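You operate a simulated robot arm through the tools that you are given. There is no shell and no other tool.

Carry out the task below with a simulated two-armed robot. There is one attempt and no reset: what you move stays moved.

JOB
Swap the clouded glass for the clear one and let it fill.
Fine: sight valve shut before the glass comes off, open at the end; clouded glass in the grey cup; spill nothing. Where these are worked on the way, their far stop is far enough and under half their travel is too little: sight valve.
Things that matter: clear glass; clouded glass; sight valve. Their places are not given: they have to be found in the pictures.

The check looks at the end state, three seconds after you hand in, the way a careful person would. Anything else that was tipped, shoved, dropped, spilled or broken makes it a failure.

ROBOT AND FRAMES
Two 6-joint arms with two-finger grippers on one trunk that stands fixed in place. Base frame: the origin is at the foot of the trunk, x ahead of it, y to its left, z up. Readings come in mm, degrees, newtons and seconds.
The left shoulder is at [30, 178, 1238], the right one opposite. With the tool pointing down near the work surface each hand reaches from about 560 to 760 mm from the base axis, measured 20 degrees to its own side. Payload 2.54 kg a hand.
Tool frame (each hand has its own): the origin (TCP) lies between the finger pads and is the grasp point; the fingertips stand 30 mm ahead of it; z points along the fingers, y is the line along which they close. The gripper opens to 116 mm; its body begins 95 mm behind the TCP.
Orientation is told as [roll, pitch, yaw] about the base's x, y, z axes, in that order, counted from this pose: with the fingers straight down and closing along the base's y, the tool's x points along the base's -x, its y along +y and its z along -z.

CONTROLS
- The arms move only by the tool servo_tool. It takes "left_deltas", "right_deltas" or both (then of equal length, played together; a hand with none holds still); each is a list of rows, each an object of numbers (a shift or turn left out is 0, a gripper value left out holds the last): "dx", "dy", "dz": the shift along the tool's x, y, z in mm; "ax", "ay", "az": the turn, a rotation vector about the tool's x, y, z in rad. In form: [{"dx": .., "dy": .., "dz": .., "ax": .., "ay": .., "az": ..}, ...]. A call has 1 to 20 rows; each row shifts and turns the commanded pose from where the row before left it, along the tool's axes as they then stand. "left_jaw" and "right_jaw" are, for a hand that has rows, the finger opening in mm, from 0 to 116, set as the call begins (left out, the last holds). A row lasts 0.2 s, in which the tool goes at most 50 mm and 8.6 degrees; a call with a longer step from one row to the next is refused whole, and so is a gripper value outside its range. Where a pose cannot be reached the arm comes as near as it can. A force on the tool above 40 N (or 10 N above the force at the start of the call, whichever is more), or a blocked arm, ends the call early, and 0.2 s more pass. Each finger travels about 153 mm/s and halts on what it meets, pressing with about 27 N; the grip force reading is that of the motor and also rises with nothing between the fingers. The clock runs only during rows and for 0.2 s after the last one: add rows that do not move to give the fingers time. It gives the time, the measured TCP pose, the force on the tool (base axes), the opening and the grip force at its end, in the units of the frame above (readings bear some noise), with the torque about the TCP (base axes, N m) and any sound that the robot's microphone picked up, and new pictures: "show" is both (left out), scene, wrist or none (wrist: the cameras of the hands that moved).
- Cameras (640 x 400 px; columns grow to the right, rows downward): "scene" is now at [46.4, -11.7, 1971.7]; the picture's right is [-0.11, -0.99, 0.00], its down [-0.72, 0.08, -0.69] and it looks along [0.69, -0.08, -0.72] (base axes); focal length 351 px, centre (320, 200). "left" rides on the left gripper at [69, 15, -122] in its tool frame; the picture's right is [-0.21, 0.98, 0.00], its down [-0.83, -0.18, -0.53] and it looks along [-0.52, -0.11, 0.85] (tool axes); focal length 251 px, centre (320, 200). "right" rides on the right gripper at [69, -15, -122] in its tool frame; the picture's right is [0.21, 0.98, 0.00], its down [-0.83, 0.18, -0.53] and it looks along [-0.52, 0.11, 0.85] (tool axes); focal length 251 px, centre (320, 200).
- move_column(by): moves the trunk up (or, below 0, down) by that many mm; the arms and the scene camera ride with it, the base frame stays. It gives what a move gives, with no picture.
- pan_tilt(pan, tilt): turns the head with the scene camera to pan (to the left, within 143 degrees either way) and tilt (down, from -29 to 69), counted from straight ahead of the robot. It gives what a move gives, and a new picture of the scene camera.
- pixel_to_xyz(camera, pixels): for up to 12 pixels [column, row] of the newest picture of that camera ("zoom" is the newest enlarged one), the place [x, y, z] in the base frame of the surface seen there, good to about 3 mm, but the place of the scene camera against the robot may be out by one fixed shift of up to 12 mm in any direction. No time passes.
- inspect(camera, box): a new picture of the part [left, top, right, bottom] of that camera's present view, enlarged. No time passes.
- close_job(): hands the job in; it is judged then, once.

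Open the grippers and draw the arms clear of the work before you hand the job in, unless the task says otherwise.

The tools are called after "Request:" as name(argument=value, ...) on one line, values as JSON. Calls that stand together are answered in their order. servo_tool: Moves the arms, as the interface text tells. Its arguments: {"type":"object","properties":{"left_deltas":{"type":"array"},"left_jaw":{"type":"number"},"right_deltas":{"type":"array"},"right_jaw":{"type":"number"},"show":{"type":"string","enum":["both","scene","wrist","none"]}},"required":[]} The other tools are called the same way: move_column (by) moves the trunk up or down; pan_tilt (pan, tilt) turns the head that bears the scene camera; pixel_to_xyz (camera, pixels) gives the place of the surface under pixels of a picture; inspect (camera, box) takes an enlarged picture of a part of a camera's view; close_job () hands the job in.

At the start:

```text
clock: 0.0
left_eef_pos: [456.6, 243.5, 1415.7]
left_orientation: [0.0, 0.0, 0.1]
left_contact_force: [-0.7, 0.1, 0.4]
left_torque: [-0.01, -0.06, -0.02]
left_gripper_width: 116.2
left_grasp_force: 0.0
right_eef_pos: [456.8, -194.5, 1466.3]
right_orientation: [0.1, 0.0, -0.1]
right_contact_force: [0.5, 0.0, -1.1]
right_torque: [0.03, 0.01, 0.02]
right_gripper_width: 116.0
right_grasp_force: 0.0
trunk travel left (down, up): [-450.0, 90.0]
head pan, tilt (commanded): [-6.3, 46.1]
```

scene: 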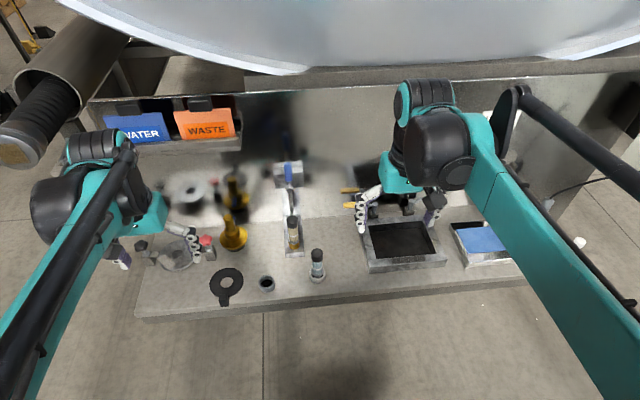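
right: 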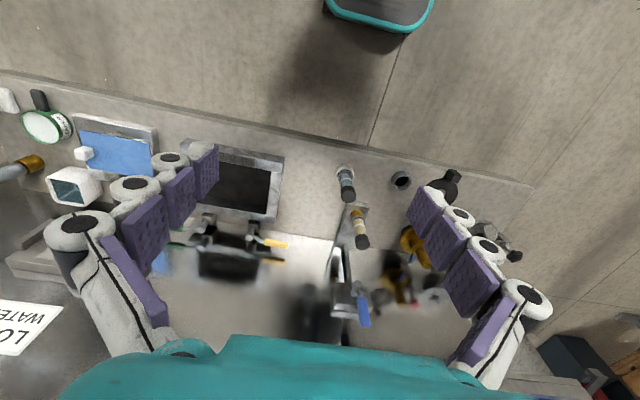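
left: 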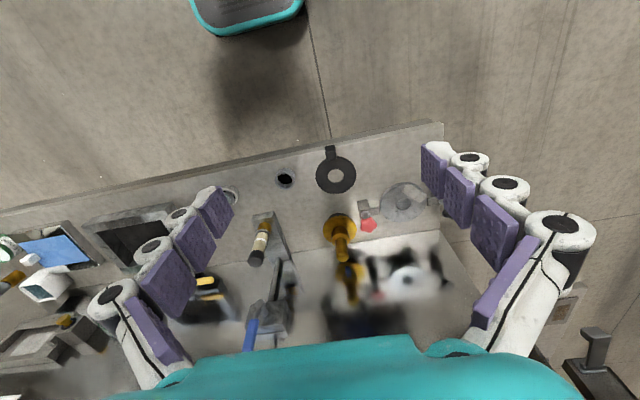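

The scene shows a bench with a sight-glass fixture around (290,200) and another glass at (317,263). I enlarge those parts to find the details.

Request:
inspect(camera="scene", box=[200, 150, 360, 310])

Request:
inspect(camera="right", box=[260, 140, 460, 340])

Request:
inspect(camera="left", box=[190, 130, 390, 370])

```text
2.50 times, centred on (280, 230) of scene
```

zoom: 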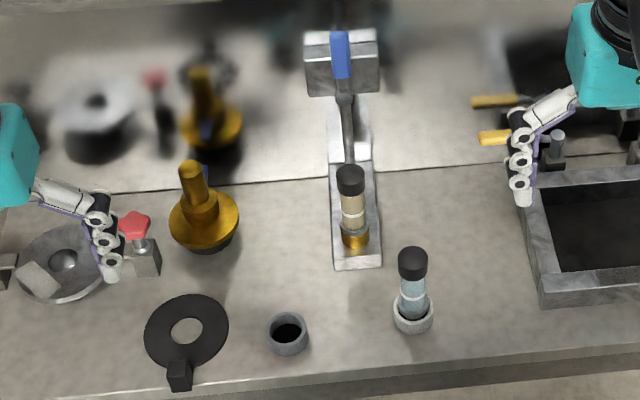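

```text
2.00 times, centred on (360, 240) of right
```

zoom: 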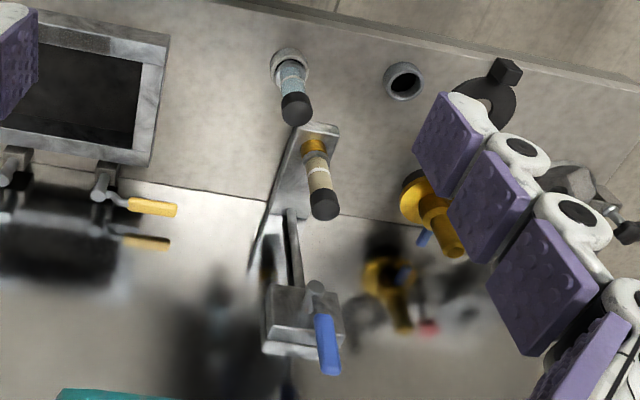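

```text
1.67 times, centred on (290, 250) of left
```

zoom: 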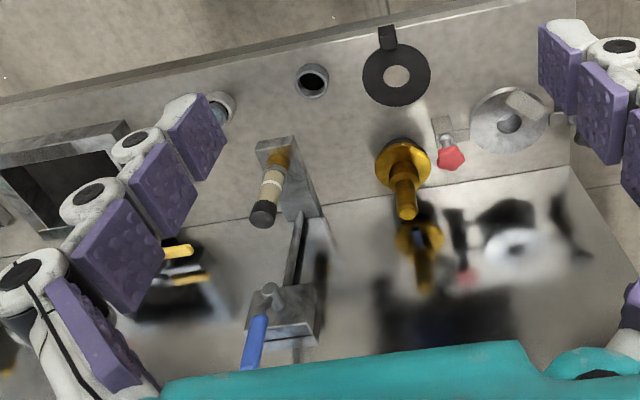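

The clouded glass (black cap, yellowish) sits at zoom (352,205), the clear glass in a holder at (412,290), the grey cup at (287,333), and a blue lever on a block at (340,55). I measure their places.

Request:
inspect(camera="scene", box=[250, 150, 340, 300])

Request:
pixel_to_xyz(camera="scene", pixels=[[288, 171], [291, 180], [282, 178], [288, 200], [292, 221], [293, 235], [294, 250], [317, 255], [317, 270], [317, 281], [267, 283], [267, 278]])

Request:
pixel_to_xyz(camera="right", pixels=[[345, 172], [347, 192], [360, 240], [354, 218], [361, 300], [361, 315], [345, 300], [401, 180], [340, 265], [340, 240], [336, 297], [365, 322]])

Request:
pixel_to_xyz(camera="left", pixels=[[257, 257], [263, 238], [265, 225], [252, 330], [245, 345], [280, 315], [260, 310], [285, 179], [279, 225], [281, 270], [233, 195], [300, 180]])

```text
2.67 times, centred on (295, 225) of scene
```

zoom: 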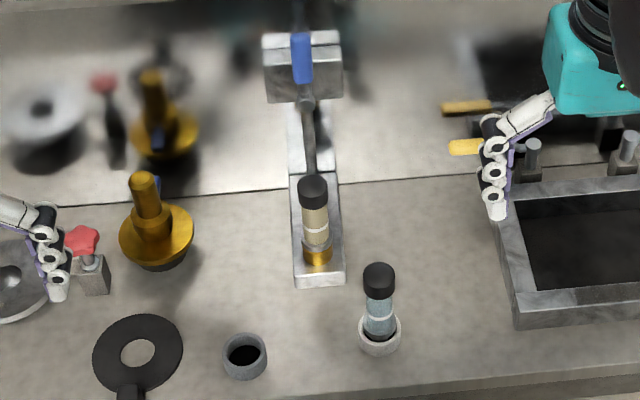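

```text
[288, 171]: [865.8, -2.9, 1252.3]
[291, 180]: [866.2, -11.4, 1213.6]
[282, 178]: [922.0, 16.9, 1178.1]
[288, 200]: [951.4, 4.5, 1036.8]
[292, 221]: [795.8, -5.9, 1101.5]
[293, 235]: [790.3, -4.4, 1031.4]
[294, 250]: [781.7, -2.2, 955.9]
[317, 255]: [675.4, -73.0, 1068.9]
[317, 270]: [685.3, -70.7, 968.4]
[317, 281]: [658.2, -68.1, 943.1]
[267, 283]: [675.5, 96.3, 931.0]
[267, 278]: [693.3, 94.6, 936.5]
```

```text
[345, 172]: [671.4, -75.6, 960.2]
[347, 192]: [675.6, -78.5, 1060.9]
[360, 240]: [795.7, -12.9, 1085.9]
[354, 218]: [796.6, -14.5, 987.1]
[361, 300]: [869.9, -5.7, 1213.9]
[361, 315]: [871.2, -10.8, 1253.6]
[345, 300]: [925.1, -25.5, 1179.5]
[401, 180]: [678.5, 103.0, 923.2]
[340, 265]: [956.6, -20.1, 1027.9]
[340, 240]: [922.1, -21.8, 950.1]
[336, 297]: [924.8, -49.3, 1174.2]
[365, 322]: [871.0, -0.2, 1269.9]
```

```text
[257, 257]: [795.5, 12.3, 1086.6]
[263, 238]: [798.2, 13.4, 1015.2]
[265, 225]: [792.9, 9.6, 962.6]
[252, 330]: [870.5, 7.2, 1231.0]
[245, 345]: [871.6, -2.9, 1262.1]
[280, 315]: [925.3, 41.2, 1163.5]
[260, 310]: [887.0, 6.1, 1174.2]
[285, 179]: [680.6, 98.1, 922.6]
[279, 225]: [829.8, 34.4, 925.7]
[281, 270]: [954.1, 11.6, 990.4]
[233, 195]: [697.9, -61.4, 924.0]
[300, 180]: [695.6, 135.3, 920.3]
```

Distances are consistent across cameras. I look closer at the fixture, valve and both glasses.

Request:
inspect(camera="scene", box=[270, 210, 334, 290])

Request:
inspect(camera="scene", box=[264, 150, 320, 220])

Request:
inspect(camera="right", box=[310, 150, 420, 260])

Request:
inspect(camera="right", box=[310, 240, 410, 340])

Request:
inspect(camera="left", box=[230, 200, 310, 370])

```text
5.00 times, centred on (302, 250) of scene
```

zoom: 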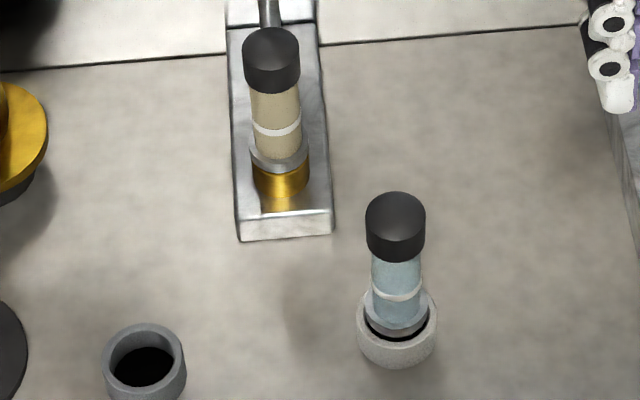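

```text
5.71 times, centred on (292, 185) of scene
```

zoom: 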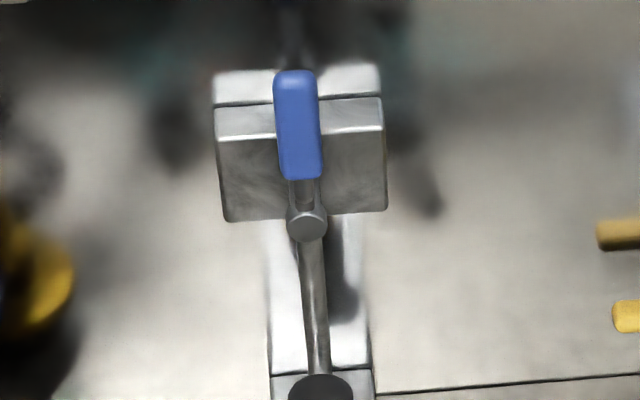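

```text
3.64 times, centred on (365, 205) of right
```

zoom: 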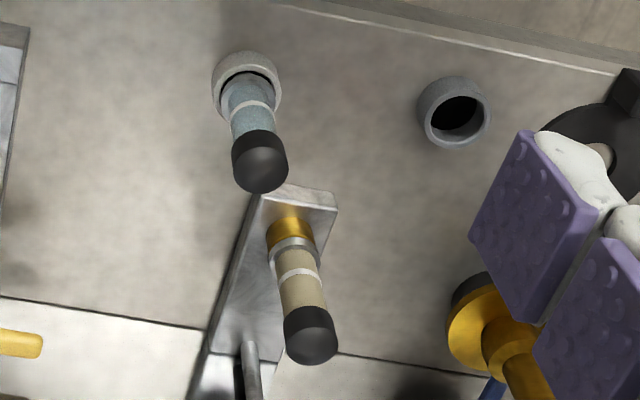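

```text
4.00 times, centred on (360, 290) of right
```

zoom: 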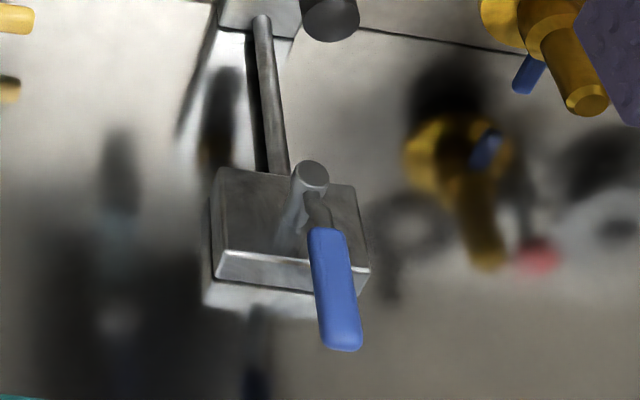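

```text
2.35 times, centred on (270, 285) of left
```

zoom: 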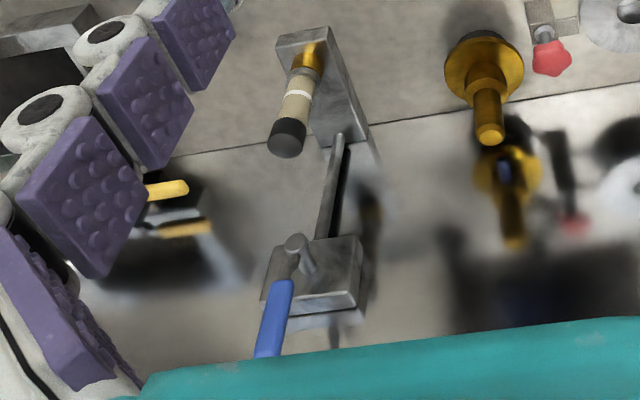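

The valve block sits on the wall with a blue lever pointing up from a stem, and the glass stands in a brass socket on the base plate. I sample edges for sizes and places, plus the surroundings.

Request:
inspect(camera="right", box=[320, 150, 400, 260])

Request:
pixel_to_xyz(camera="scene", pixels=[[287, 217], [299, 217], [293, 217], [292, 225], [311, 251], [322, 251], [316, 250], [320, 300], [250, 215], [340, 205], [200, 160], [330, 170]])

Request:
pixel_to_xyz(camera="right", pixels=[[347, 196], [345, 165], [336, 172], [363, 245], [353, 213], [355, 207], [395, 165], [393, 180], [411, 180], [402, 171], [402, 189], [380, 200]])

Request:
pixel_to_xyz(camera="left", pixels=[[255, 259], [277, 180], [293, 180], [285, 172], [285, 187], [270, 221], [268, 228], [320, 200], [350, 240], [340, 222], [335, 175], [368, 220]])

```text
3.64 times, centred on (360, 205) of right
```

zoom: 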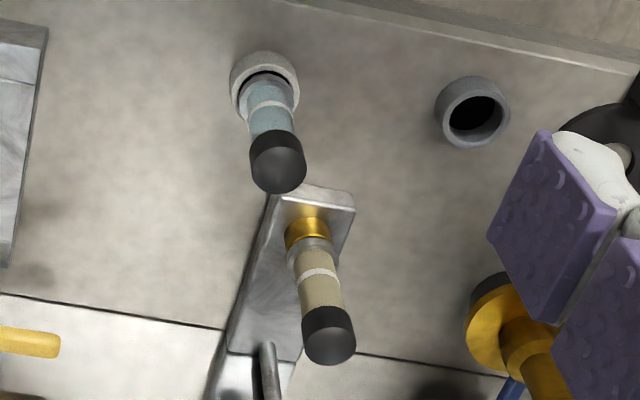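

```text
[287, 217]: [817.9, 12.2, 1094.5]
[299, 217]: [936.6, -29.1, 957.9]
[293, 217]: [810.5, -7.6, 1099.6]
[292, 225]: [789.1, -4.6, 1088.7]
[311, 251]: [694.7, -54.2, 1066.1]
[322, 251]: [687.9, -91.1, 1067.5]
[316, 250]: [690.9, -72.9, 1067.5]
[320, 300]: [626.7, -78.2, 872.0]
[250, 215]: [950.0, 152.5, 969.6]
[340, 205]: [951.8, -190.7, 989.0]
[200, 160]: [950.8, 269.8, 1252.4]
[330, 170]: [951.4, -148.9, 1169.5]
```

```text
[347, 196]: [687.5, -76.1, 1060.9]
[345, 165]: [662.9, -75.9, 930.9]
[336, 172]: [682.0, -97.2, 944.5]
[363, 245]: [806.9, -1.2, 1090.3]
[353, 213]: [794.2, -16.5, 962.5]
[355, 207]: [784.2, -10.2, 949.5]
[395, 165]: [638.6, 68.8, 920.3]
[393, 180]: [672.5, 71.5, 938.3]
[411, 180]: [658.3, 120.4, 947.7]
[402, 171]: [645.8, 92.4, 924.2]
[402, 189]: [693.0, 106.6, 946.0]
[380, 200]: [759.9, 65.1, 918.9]
```

```text
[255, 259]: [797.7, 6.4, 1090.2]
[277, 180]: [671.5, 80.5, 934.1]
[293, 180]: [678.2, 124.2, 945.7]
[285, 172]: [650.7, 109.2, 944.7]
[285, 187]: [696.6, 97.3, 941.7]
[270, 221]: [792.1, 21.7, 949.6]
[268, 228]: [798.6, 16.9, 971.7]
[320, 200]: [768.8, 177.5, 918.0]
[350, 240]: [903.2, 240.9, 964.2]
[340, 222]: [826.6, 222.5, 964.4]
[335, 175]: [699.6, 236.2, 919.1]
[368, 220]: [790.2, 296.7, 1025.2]
```

Wall is at x≈951, bench at z≈919, clouded cap top near (810,0,1090), clear cap top near (690,-74,1062), grey cup near (674,101). I check the overhead structure before moving the left hand forward.

Request:
pixel_to_xyz(camera="scene", pixels=[[300, 66], [300, 30], [450, 60], [150, 40], [300, 90], [200, 88], [200, 120], [140, 125], [400, 240], [480, 240], [230, 230], [178, 250]])

Request:
pan_tilt(pan=0, tilt=25)

```text
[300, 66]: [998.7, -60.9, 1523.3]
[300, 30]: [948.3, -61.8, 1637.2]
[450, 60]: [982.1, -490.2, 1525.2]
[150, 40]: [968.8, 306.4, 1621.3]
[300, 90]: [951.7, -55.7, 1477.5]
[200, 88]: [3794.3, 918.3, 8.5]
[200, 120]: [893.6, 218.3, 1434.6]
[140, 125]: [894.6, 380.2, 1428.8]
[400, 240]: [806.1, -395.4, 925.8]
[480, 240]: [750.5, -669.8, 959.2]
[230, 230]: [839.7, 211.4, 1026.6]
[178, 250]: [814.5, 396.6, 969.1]
```

```text
clock: 0.8
left_eef_pos: [456.7, 244.7, 1415.7]
left_orientation: [-0.1, 0.0, 0.0]
left_contact_force: [0.1, -0.6, 0.3]
left_torque: [-0.01, 0.03, 0.0]
left_gripper_width: 116.0
left_grasp_force: 0.0
right_eef_pos: [456.0, -194.1, 1465.7]
right_orientation: [0.0, -0.1, 0.0]
right_contact_force: [0.3, 0.1, -0.7]
right_torque: [0.03, -0.01, -0.03]
right_gripper_width: 116.0
right_grasp_force: 0.0
trunk travel left (down, up): [-450.0, 90.0]
head pan, tilt (commanded): [0.0, 25.0]
```

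scene: 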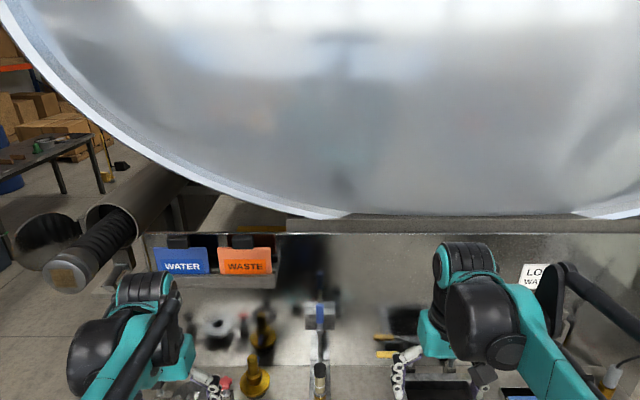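

The overhead vessel starts above z≈1520 at x≈950, so the valve zone is free. I set the head back on the fixture and move the left hand forward while turning it to point ahead.

Request:
pan_tilt(pan=0, tilt=46)

Request:
servo_tool(left_deltas=[{"dx": -18, "dy": -12, "dz": 13, "ay": -0.1428}, {"dx": -16, "dy": -12, "dz": 15.4, "ay": -0.1428}, {"dx": -13.6, "dy": -12, "dz": 17.5, "ay": -0.1428}, {"dx": -11, "dy": -12, "dz": 19.3, "ay": -0.1428}, {"dx": -8.1, "dy": -12, "dz": 20.7, "ay": -0.1428}, {"dx": -5.1, "dy": -12, "dz": 21.6, "ay": -0.1428}, {"dx": -2, "dy": -12, "dz": 22.1, "ay": -0.1428}, {"dx": 1.2, "dy": -12, "dz": 22.2, "ay": -0.1428}, {"dx": 4.3, "dy": -12, "dz": 21.8, "ay": -0.1428}, {"dx": 7.4, "dy": -12, "dz": 20.9, "ay": -0.1428}, {"dx": 10.3, "dy": -12, "dz": 19.7, "ay": -0.1428}])

```text
clock: 1.7
left_eef_pos: [456.5, 245.5, 1416.1]
left_orientation: [0.1, 0.0, 0.0]
left_contact_force: [0.4, -0.2, 0.4]
left_torque: [0.04, 0.01, -0.01]
left_gripper_width: 116.0
left_grasp_force: 0.0
right_eef_pos: [456.8, -194.4, 1465.8]
right_orientation: [0.1, -0.1, 0.0]
right_contact_force: [-0.4, -0.3, -0.9]
right_torque: [-0.01, 0.05, -0.01]
right_gripper_width: 116.0
right_grasp_force: 0.1
trunk travel left (down, up): [-450.0, 90.0]
head pan, tilt (commanded): [0.0, 46.0]
```

scene: 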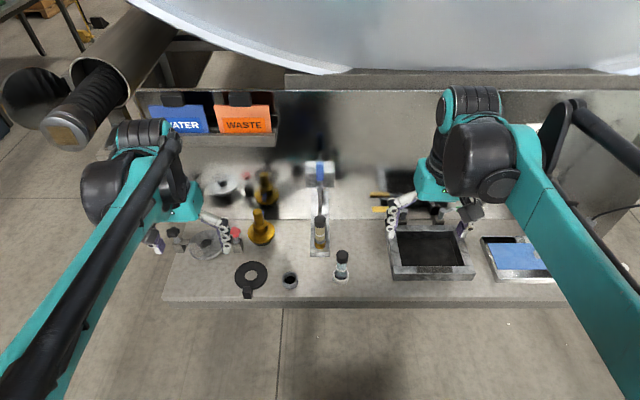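

```text
clock: 4.1
left_eef_pos: [697.7, 106.9, 1327.9]
left_orientation: [-4.9, -89.2, 5.0]
left_contact_force: [1.6, 0.2, -0.5]
left_torque: [-0.01, -0.03, -0.01]
left_gripper_width: 115.7
left_grasp_force: 0.1
left hand out of reach, approached as far as the arm can: row 9, 10, 11
right_eef_pos: [458.1, -194.7, 1465.5]
right_orientation: [0.0, 0.1, 0.0]
right_contact_force: [0.0, -0.3, -0.4]
right_torque: [0.0, 0.02, 0.01]
right_gripper_width: 116.1
right_grasp_force: 0.0
trunk travel left (down, up): [-450.0, 90.0]
head pan, tilt (commanded): [0.0, 46.0]
```

scene: 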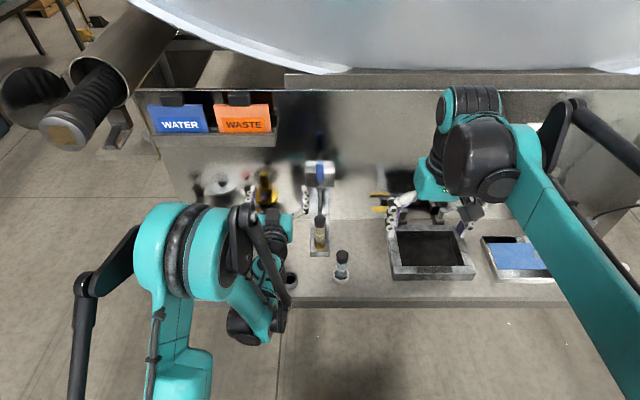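
left: 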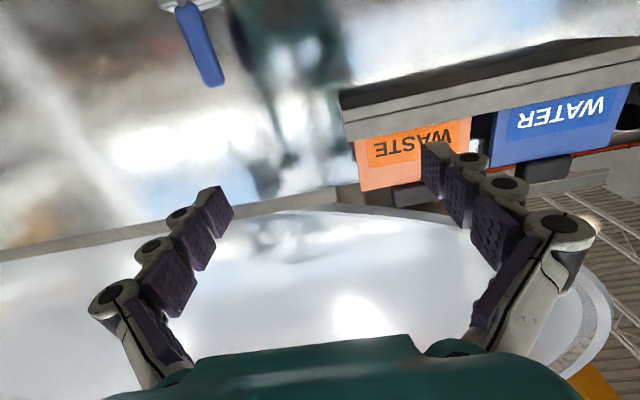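

The left hand now points ahead at (698,107,1328), a bit folded; the blue lever shows upside down at (200,45) in the left picture. I move it forward and toward the lever's centreline and watch where the command leads.

Request:
servo_tool(left_deltas=[{"dz": 34, "dy": -20}, {"dz": 34, "dy": -20}, {"dz": 34, "dy": -20}, {}])

```text
clock: 5.1
left_eef_pos: [796.6, 46.0, 1332.3]
left_orientation: [11.2, -89.9, -11.2]
left_contact_force: [0.0, -0.2, 0.5]
left_torque: [0.02, 0.01, 0.01]
left_gripper_width: 116.2
left_grasp_force: 0.1
right_eef_pos: [455.1, -194.3, 1465.6]
right_orientation: [0.0, 0.1, 0.0]
right_contact_force: [-1.0, -0.1, -0.3]
right_torque: [0.0, -0.04, -0.01]
right_gripper_width: 116.0
right_grasp_force: 0.1
trunk travel left (down, up): [-450.0, 90.0]
head pan, tilt (commanded): [0.0, 46.0]
```

scene: 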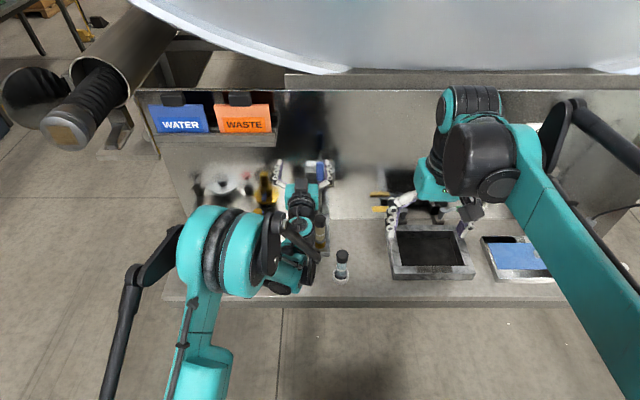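
left: 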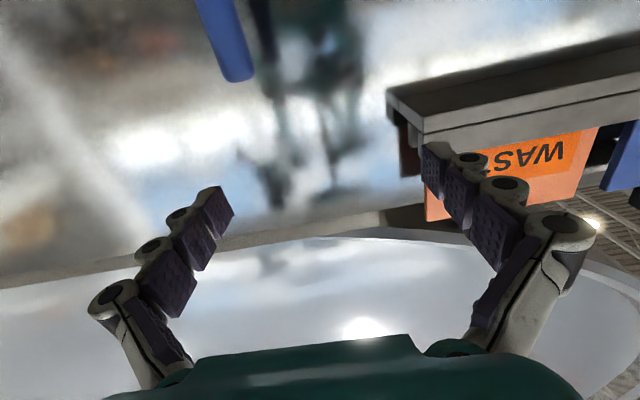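

The command follows the measured pose; the lever shows at (225,30)-(243,75) in the left picture. I read its exact place from this close camera.

Request:
pixel_to_xyz(camera="left", pixels=[[243, 72], [230, 75], [250, 70], [225, 40], [210, 15], [232, 15], [212, 30], [238, 30]])

Request:
inspect(camera="left", box=[150, 0, 310, 100])

```text
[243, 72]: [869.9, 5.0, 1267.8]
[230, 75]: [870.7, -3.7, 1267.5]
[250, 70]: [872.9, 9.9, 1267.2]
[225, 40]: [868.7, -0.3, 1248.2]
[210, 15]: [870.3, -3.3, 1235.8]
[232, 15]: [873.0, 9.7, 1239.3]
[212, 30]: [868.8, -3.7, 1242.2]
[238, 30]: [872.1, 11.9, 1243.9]
```

```text
4.00 times, centred on (230, 50) of left
```

zoom: 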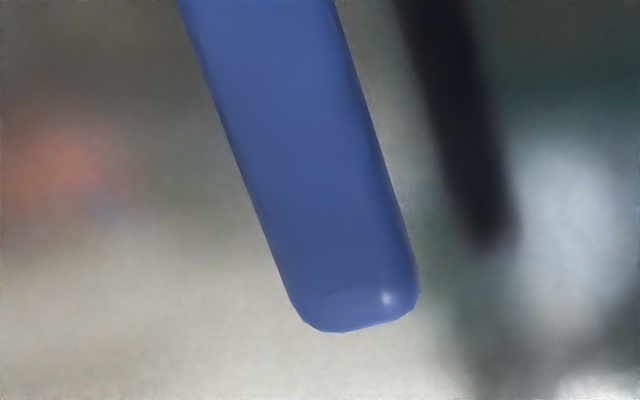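

The lever's front face is x≈869, centre y≈+3, tip z≈1270. I lower to z≈1255 on its centreline and narrow the jaws around it as I go forward.

Request:
servo_tool(left_deltas=[{"dx": 26, "dy": -14.5}, {"dx": 26, "dy": -14.5}, {"dx": 26, "dy": -14.5}, {}], left_jaw=70)

```text
clock: 6.1
left_eef_pos: [796.4, 2.4, 1250.0]
left_orientation: [-14.1, -90.0, 14.1]
left_contact_force: [0.3, -1.0, -0.4]
left_torque: [0.0, 0.04, -0.03]
left_gripper_width: 69.9
left_grasp_force: 0.1
right_eef_pos: [456.2, -193.8, 1466.7]
right_orientation: [0.0, 0.1, 0.0]
right_contact_force: [0.3, 1.5, 0.6]
right_torque: [-0.03, 0.01, 0.02]
right_gripper_width: 115.8
right_grasp_force: 0.1
trunk travel left (down, up): [-450.0, 90.0]
head pan, tilt (commanded): [0.0, 46.0]
```

scene: 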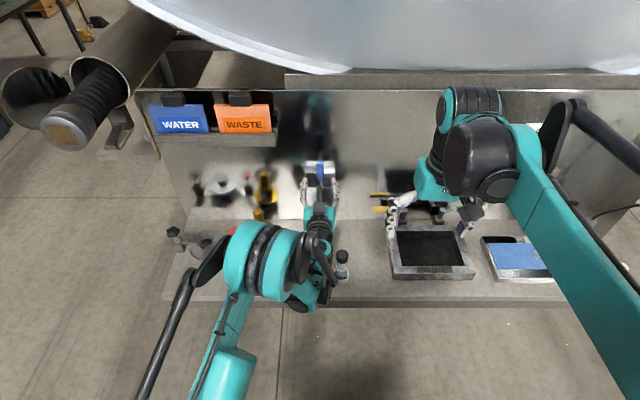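
left: 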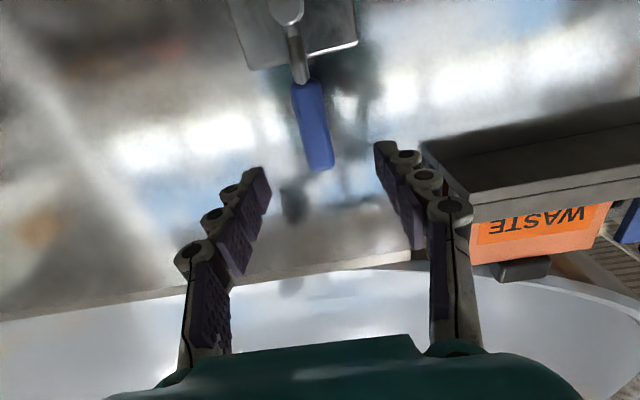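

The lever hangs between the fingers at (318,125) and the stem knob shows at (286,10). I measure both before going in.

Request:
pixel_to_xyz(camera="left", pixels=[[286, 8], [296, 50], [302, 85], [312, 105], [320, 160], [332, 165], [310, 168], [250, 40], [340, 30], [240, 10]])

Request:
inspect(camera="left", box=[200, 0, 400, 190])

```text
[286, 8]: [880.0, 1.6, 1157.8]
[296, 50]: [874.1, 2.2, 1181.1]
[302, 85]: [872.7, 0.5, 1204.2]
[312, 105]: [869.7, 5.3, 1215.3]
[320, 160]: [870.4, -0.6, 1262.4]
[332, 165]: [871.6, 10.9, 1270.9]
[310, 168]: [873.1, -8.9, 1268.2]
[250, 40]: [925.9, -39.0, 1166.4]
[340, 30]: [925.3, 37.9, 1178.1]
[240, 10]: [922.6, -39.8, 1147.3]
```

```text
2.11 times, centred on (300, 95) of left
```

zoom: 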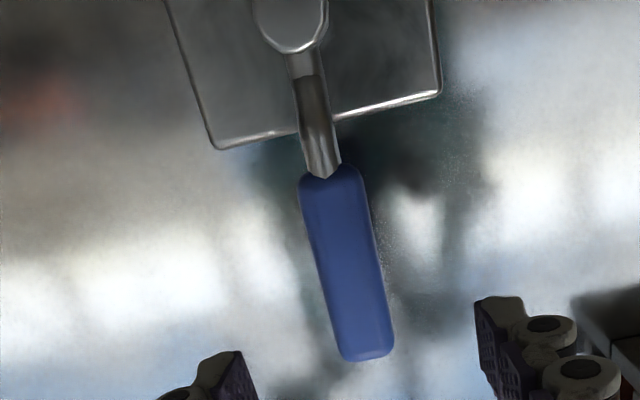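

Stem centre is about y≈1, z≈1157, with the handle up to z≈1270 and 20 mm wide. I go forward so the fingers straddle the handle at z≈1240, then narrow the jaws.

Request:
servo_tool(left_deltas=[{"dx": 4, "dz": 22}, {"dx": 4, "dz": 22}, {"dx": 3, "dz": 22}, {}], left_jaw=70, show="wrist")

```text
clock: 7.1
left_eef_pos: [865.4, 1.2, 1239.5]
left_orientation: [14.4, -90.0, -14.4]
left_contact_force: [-0.7, -0.4, 0.0]
left_torque: [0.0, 0.01, 0.01]
left_gripper_width: 69.7
left_grasp_force: 0.0
right_eef_pos: [454.7, -194.7, 1466.4]
right_orientation: [0.0, 0.1, -0.1]
right_contact_force: [0.5, 0.0, -0.5]
right_torque: [0.0, -0.01, 0.02]
right_gripper_width: 116.1
right_grasp_force: 0.0
trunk travel left (down, up): [-450.0, 90.0]
head pan, tilt (commanded): [0.0, 46.0]
```

left: 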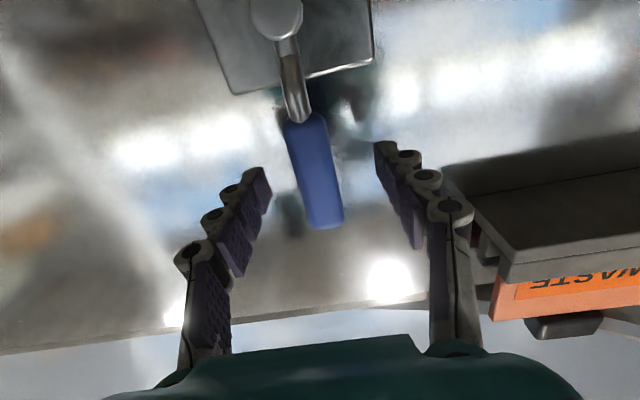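

The handle at (315,175) lies between the fingertips. I narrow the jaws to 36 mm and start turning about the stem, top toward the right (-y).

Request:
servo_tool(left_deltas=[{}, {}, {}, {"dx": 0.8, "dy": -11.6, "az": 0.14}, {"dx": 0.8, "dy": -11.6, "az": 0.14}, {"dx": 0.8, "dy": -11.6, "az": 0.14}], left_jaw=36)

```text
clock: 8.5
left_eef_pos: [866.2, -31.1, 1232.5]
left_orientation: [89.9, -65.8, -90.0]
left_contact_force: [-0.7, -0.8, 1.6]
left_torque: [-0.01, 0.01, 0.02]
left_gripper_width: 36.4
left_grasp_force: 0.0
right_eef_pos: [456.2, -195.3, 1465.9]
right_orientation: [0.0, 0.0, 0.0]
right_contact_force: [-0.5, -0.7, 0.2]
right_torque: [-0.04, -0.02, -0.01]
right_gripper_width: 116.0
right_grasp_force: 0.1
trunk travel left (down, up): [-450.0, 90.0]
head pan, tilt (commanded): [0.0, 46.0]
```

scene: 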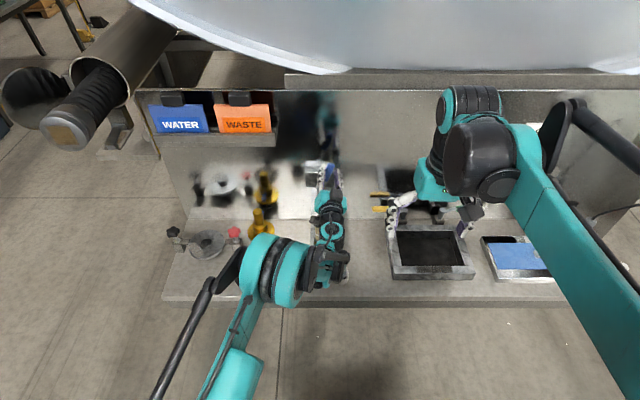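
left: 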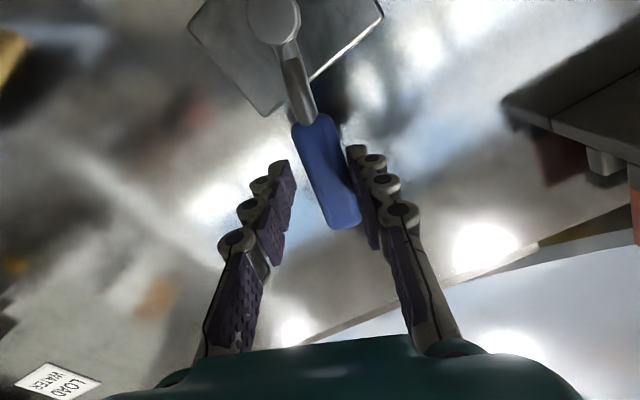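

The lever follows freely with almost no force (block turned in the picture, handle still between the fingers). I go on turning to the far stop.

Request:
servo_tool(left_deltas=[{"dx": 0.8, "dy": -11.6, "az": 0.14}, {"dx": 0.8, "dy": -11.6, "az": 0.14}, {"dx": 0.8, "dy": -11.6, "az": 0.14}, {"dx": 0.8, "dy": -11.6, "az": 0.14}, {"dx": 0.8, "dy": -11.6, "az": 0.14}, {"dx": 0.8, "dy": -11.6, "az": 0.14}, {"dx": 0.8, "dy": -11.6, "az": 0.14}])

```text
clock: 10.1
left_eef_pos: [864.3, -80.0, 1175.3]
left_orientation: [89.8, -9.7, -90.1]
left_contact_force: [0.1, -0.2, -0.1]
left_torque: [-0.02, 0.0, -0.01]
left_gripper_width: 36.1
left_grasp_force: 0.1
left hand out of reach, approached as far as the arm can: row 7
right_eef_pos: [455.8, -194.5, 1466.9]
right_orientation: [0.0, 0.0, 0.0]
right_contact_force: [0.6, 0.7, -0.2]
right_torque: [0.02, -0.01, -0.01]
right_gripper_width: 116.0
right_grasp_force: 0.1
trunk travel left (down, up): [-450.0, 90.0]
head pan, tilt (commanded): [0.0, 46.0]
```

scene: 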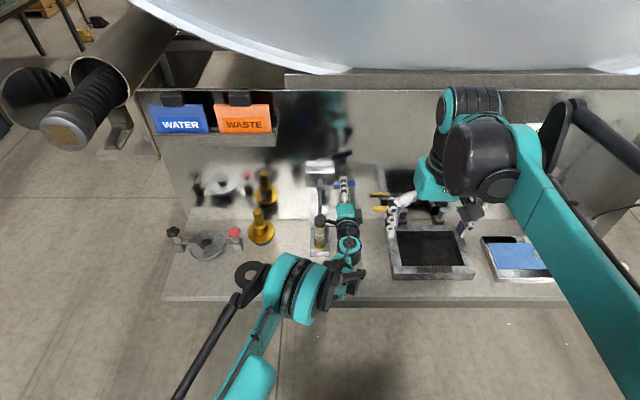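
left: 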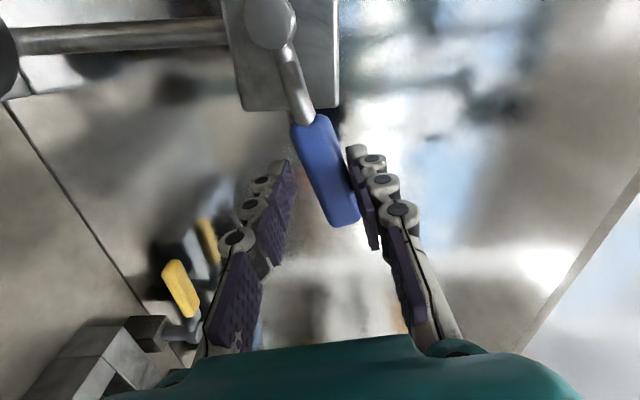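

The handle is now nearly perpendicular to the pipe. I measure its angle to see what is left to the stop.

Request:
pixel_to_xyz(camera="left", pixels=[[268, 20], [290, 75], [308, 125], [340, 205], [326, 165], [300, 115]])

Request:
inspect(camera="scene", box=[290, 150, 380, 220])

```text
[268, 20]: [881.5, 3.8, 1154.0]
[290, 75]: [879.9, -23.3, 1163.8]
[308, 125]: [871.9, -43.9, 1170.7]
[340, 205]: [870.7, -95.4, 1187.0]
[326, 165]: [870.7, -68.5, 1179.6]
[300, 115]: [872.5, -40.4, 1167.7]
```

```text
5.71 times, centred on (335, 185) of scene
```

zoom: 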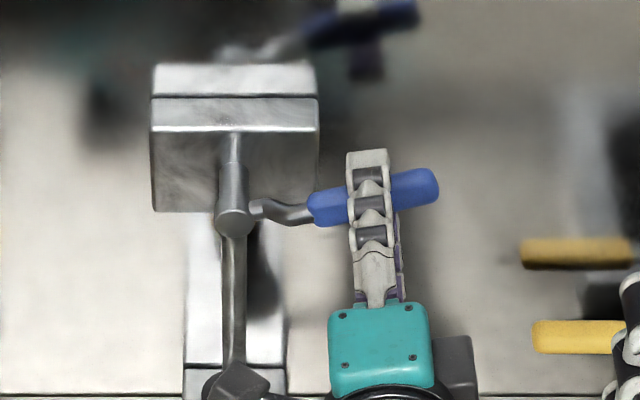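

The handle stands about 17° short of horizontal. I press it further down with the upper finger without turning the wrist, until the stop is felt.

Request:
servo_tool(left_deltas=[{"dx": 0.5, "dy": -6}, {"dx": 0.5, "dy": -6}, {"dx": 0.5, "dy": -6}, {"dx": 0.5, "dy": -6}, {}])

```text
clock: 11.3
left_eef_pos: [852.6, -76.4, 1167.2]
left_orientation: [89.8, -9.8, -89.9]
left_contact_force: [0.1, -0.1, 0.6]
left_torque: [0.0, 0.04, -0.03]
left_gripper_width: 36.2
left_grasp_force: 0.5
left hand out of reach, approached as far as the arm can: row 1, 2, 3, 4
right_eef_pos: [456.3, -194.5, 1466.1]
right_orientation: [0.1, 0.0, 0.0]
right_contact_force: [-0.4, -0.1, 0.5]
right_torque: [0.02, 0.0, -0.03]
right_gripper_width: 115.9
right_grasp_force: 0.1
trunk travel left (down, up): [-450.0, 90.0]
head pan, tilt (commanded): [0.0, 46.0]
```

scene: 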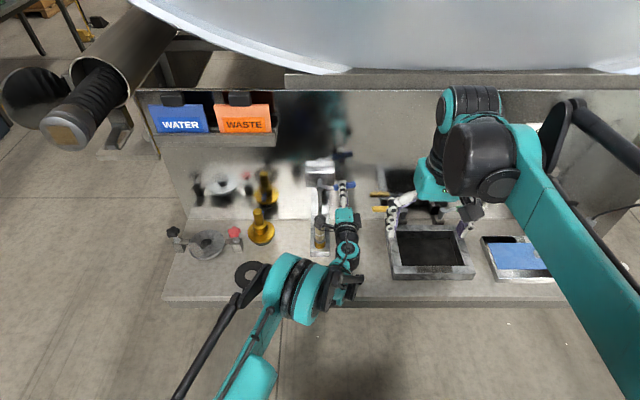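
left: 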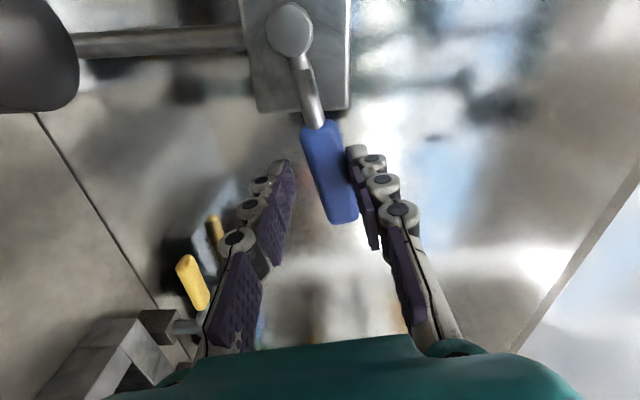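

The left arm is at its outer reach here (TCP slid back to x≈853). I measure the lever angle again.

Request:
pixel_to_xyz(camera="left", pixels=[[290, 35], [305, 75], [318, 130], [330, 165], [344, 210]])

Request:
inspect(camera="scene", box=[290, 150, 380, 220])

```text
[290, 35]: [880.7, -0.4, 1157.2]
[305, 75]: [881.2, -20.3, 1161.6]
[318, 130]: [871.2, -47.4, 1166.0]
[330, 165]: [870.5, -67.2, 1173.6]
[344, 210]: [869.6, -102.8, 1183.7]
```

```text
5.71 times, centred on (335, 185) of scene
```

zoom: 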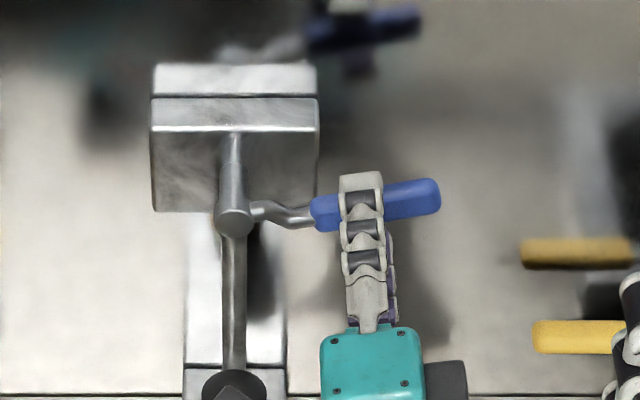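

About 15° remain. The arms ride with the trunk, so I lower the trunk by 10 mm, which presses the handle down with the upper finger.

Request:
move_column(by=-10)

```text
clock: 11.9
left_eef_pos: [852.7, -74.6, 1157.3]
left_orientation: [89.7, -9.9, -90.1]
left_contact_force: [0.9, 0.5, -0.4]
left_torque: [0.03, -0.01, 0.02]
left_gripper_width: 35.9
left_grasp_force: 0.1
right_eef_pos: [456.2, -194.3, 1456.1]
right_orientation: [0.0, 0.0, 0.0]
right_contact_force: [-0.4, -0.7, -0.4]
right_torque: [0.03, -0.01, -0.04]
right_gripper_width: 116.0
right_grasp_force: 0.0
trunk travel left (down, up): [-440.0, 100.0]
head pan, tilt (commanded): [0.0, 46.0]
```

The trunk went down 10 mm with no notable force. I look at the lever before going on.

Request:
inspect(camera="left", box=[200, 0, 400, 240])

Request:
inspect(camera="scene", box=[290, 150, 380, 220])

Request:
pixel_to_xyz(camera="left", pixels=[[318, 130], [330, 165], [344, 210]])

```text
1.67 times, centred on (300, 120) of left
```

zoom: 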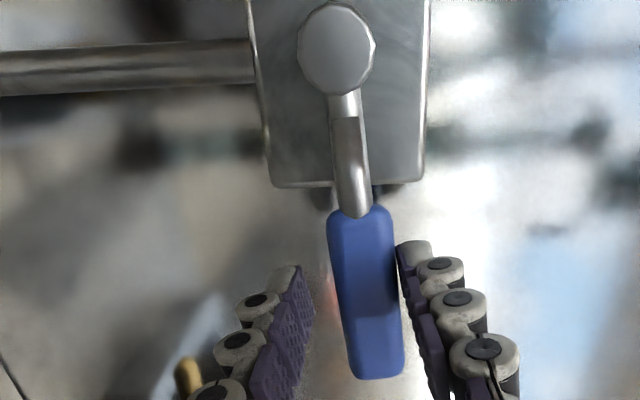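

```text
5.71 times, centred on (335, 185) of scene
```

zoom: 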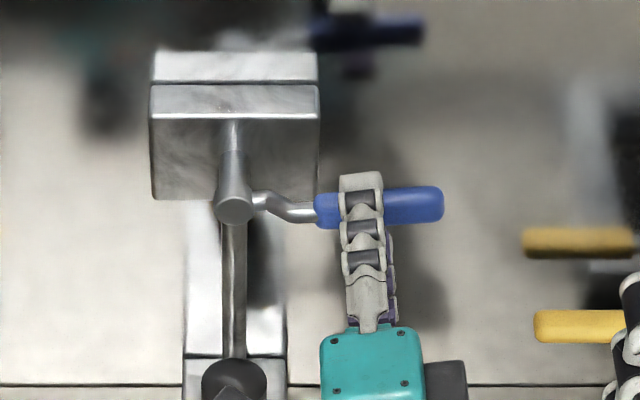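

```text
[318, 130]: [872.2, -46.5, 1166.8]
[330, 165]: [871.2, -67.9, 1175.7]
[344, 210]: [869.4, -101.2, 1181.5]
```

The handle now looks about 4-6° from horizontal. I lower the trunk another 8 mm to reach the stop.

Request:
move_column(by=-8)

Request:
inspect(camera="left", box=[200, 0, 400, 240])

Request:
inspect(camera="scene", box=[290, 150, 380, 220])

```text
clock: 12.4
left_eef_pos: [852.4, -76.1, 1148.9]
left_orientation: [89.8, -9.9, -90.0]
left_contact_force: [-0.2, -0.8, 2.4]
left_torque: [0.05, -0.06, 0.01]
left_gripper_width: 37.4
left_grasp_force: 1.0
right_eef_pos: [454.6, -194.7, 1447.3]
right_orientation: [0.0, 0.0, 0.1]
right_contact_force: [0.5, -0.1, 0.3]
right_torque: [-0.02, 0.0, 0.0]
right_gripper_width: 115.9
right_grasp_force: 0.1
trunk travel left (down, up): [-432.0, 108.0]
head pan, tilt (commanded): [0.0, 46.0]
```

```text
1.67 times, centred on (300, 120) of left
```

zoom: 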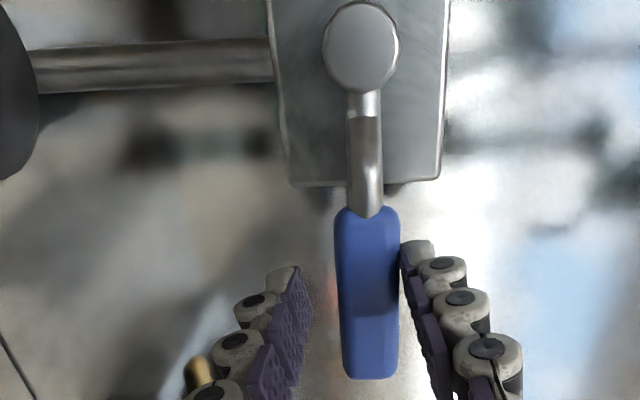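

```text
5.71 times, centred on (335, 185) of scene
```

zoom: 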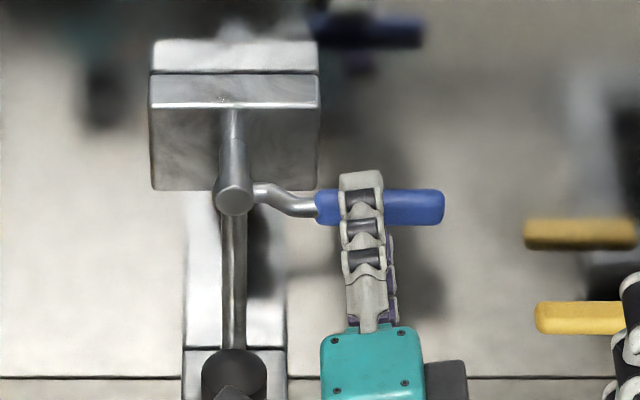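

The opening rose to 37.4 mm with 2.4 N upward force and the lever is level: it is at its closed stop. I now draw the left hand back, raise it and turn it back upright.

Request:
servo_tool(left_deltas=[{"dy": 3}, {"dz": -30}, {"dz": -35}, {"dz": -35, "dy": 10}, {"dy": 34}, {"dy": 34}, {"dy": 30}], left_jaw=40)

```text
clock: 14.0
left_eef_pos: [751.9, -54.9, 1257.0]
left_orientation: [89.8, -9.8, -90.0]
left_contact_force: [0.0, -0.4, 0.4]
left_torque: [-0.02, 0.01, 0.05]
left_gripper_width: 40.1
left_grasp_force: 0.1
right_eef_pos: [454.9, -194.6, 1449.5]
right_orientation: [0.0, 0.0, 0.1]
right_contact_force: [-0.8, -0.1, -0.5]
right_torque: [0.0, -0.03, -0.02]
right_gripper_width: 115.8
right_grasp_force: 0.1
trunk travel left (down, up): [-432.0, 108.0]
head pan, tilt (commanded): [0.0, 46.0]
```

scene: 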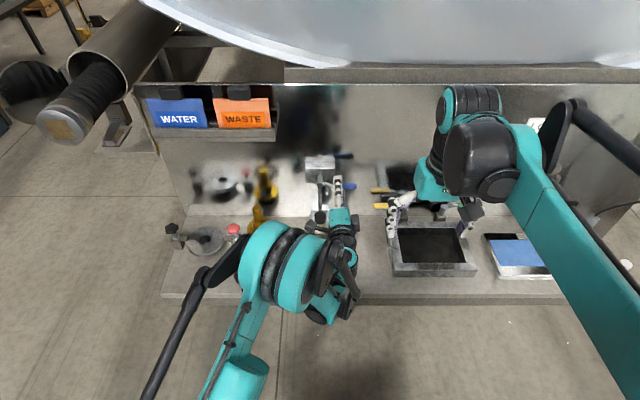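
left: 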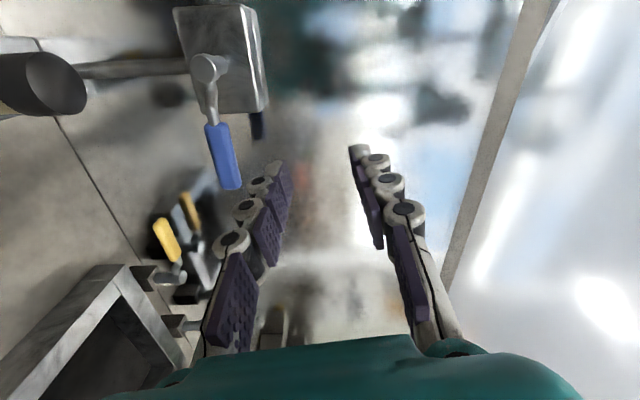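

Lever stays level in both pictures, so it is shut. I turn the left hand back to closing along y, then tilt it 45° downward.

Request:
servo_tool(left_deltas=[{"az": -0.14}, {"az": -0.14}, {"az": -0.14}, {"az": -0.14}, {"az": -0.14}, {"az": -0.14}, {"az": -0.14}, {"az": -0.14}, {"az": -0.14}, {"az": -0.14}, {"dy": 9, "ay": 0.131}, {"dy": 9, "ay": 0.131}, {"dy": 9, "ay": 0.131}, {"dy": 9, "ay": 0.131}, {"dy": 9, "ay": 0.131}, {"dy": 9, "ay": 0.131}, {}], left_jaw=80)

```text
clock: 17.6
left_eef_pos: [753.6, -4.2, 1258.6]
left_orientation: [0.0, -44.6, -0.1]
left_contact_force: [0.3, -0.2, -0.5]
left_torque: [0.03, 0.01, 0.01]
left_gripper_width: 80.1
left_grasp_force: 0.2
right_eef_pos: [455.2, -195.0, 1448.2]
right_orientation: [-0.1, -0.1, 0.0]
right_contact_force: [-0.8, 0.5, -0.3]
right_torque: [0.0, -0.03, -0.04]
right_gripper_width: 115.9
right_grasp_force: 0.1
trunk travel left (down, up): [-432.0, 108.0]
head pan, tilt (commanded): [0.0, 46.0]
```

scene: 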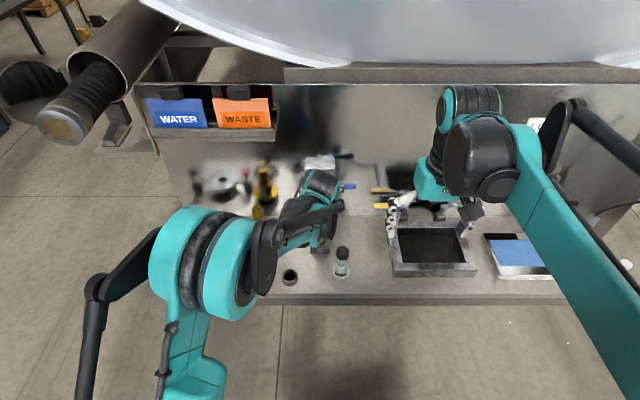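
left: 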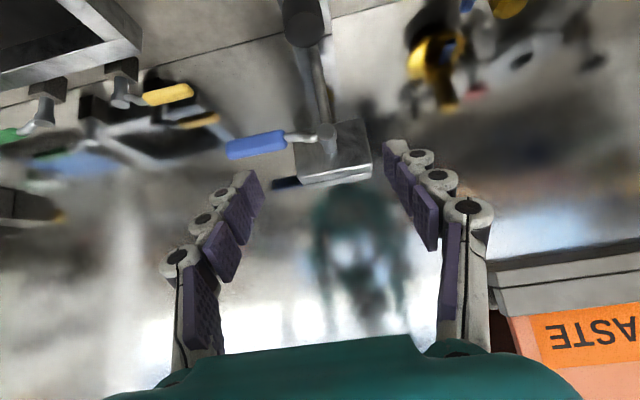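

The clouded cap shows at (302,20) in the left picture. I move the hand down and back to get a full view of it before approaching along the tool axis.

Request:
servo_tool(left_deltas=[{"dx": 33.4, "dy": 1.4, "dz": 17.7}, {"dx": 33.4, "dy": 1.4, "dz": 17.7}, {"dx": 33.4, "dy": 1.4, "dz": 17.7}, {}], left_jaw=80)

```text
clock: 18.6
left_eef_pos: [718.5, 0.6, 1149.1]
left_orientation: [0.0, -44.7, -0.1]
left_contact_force: [-0.5, -0.5, 0.1]
left_torque: [0.0, 0.04, 0.01]
left_gripper_width: 79.8
left_grasp_force: 0.0
right_eef_pos: [454.7, -193.9, 1449.3]
right_orientation: [-0.1, -0.1, 0.0]
right_contact_force: [0.1, -0.2, 0.8]
right_torque: [0.01, -0.01, 0.01]
right_gripper_width: 116.5
right_grasp_force: 0.2
trunk travel left (down, up): [-432.0, 108.0]
head pan, tilt (commanded): [0.0, 46.0]
```

scene: 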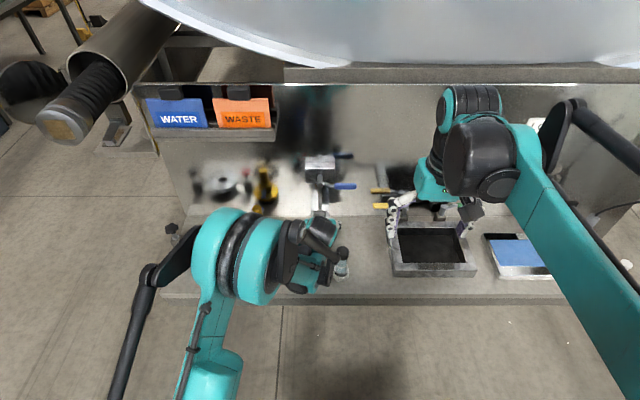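
left: 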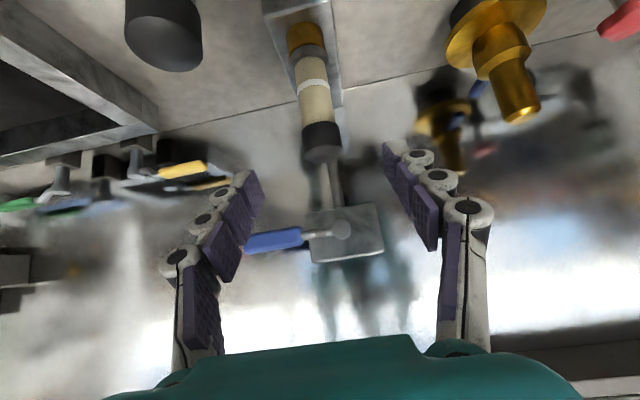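

Now the whole clouded glass is seen: socket (306,40), collar (310,55), tube (313,95), cap (322,140). I measure it and enlarge it.

Request:
inspect(camera="left", box=[250, 0, 390, 175])

Request:
pixel_to_xyz(camera="left", pixels=[[306, 35], [309, 52], [312, 72], [314, 95], [319, 125], [322, 152], [304, 132], [338, 130], [299, 85], [327, 80], [290, 20], [150, 50]])

```text
2.29 times, centred on (320, 88) of left
```

zoom: 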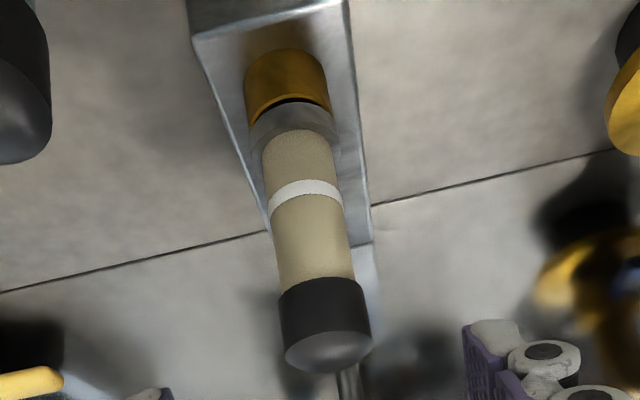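

```text
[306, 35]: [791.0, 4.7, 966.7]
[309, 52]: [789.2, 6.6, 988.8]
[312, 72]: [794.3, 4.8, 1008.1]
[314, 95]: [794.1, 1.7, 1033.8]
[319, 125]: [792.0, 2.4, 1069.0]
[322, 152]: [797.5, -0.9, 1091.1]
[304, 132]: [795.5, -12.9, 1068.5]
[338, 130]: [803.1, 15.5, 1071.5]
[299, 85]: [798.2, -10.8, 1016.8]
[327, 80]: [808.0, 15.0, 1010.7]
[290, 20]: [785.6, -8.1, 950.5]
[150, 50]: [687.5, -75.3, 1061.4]
```

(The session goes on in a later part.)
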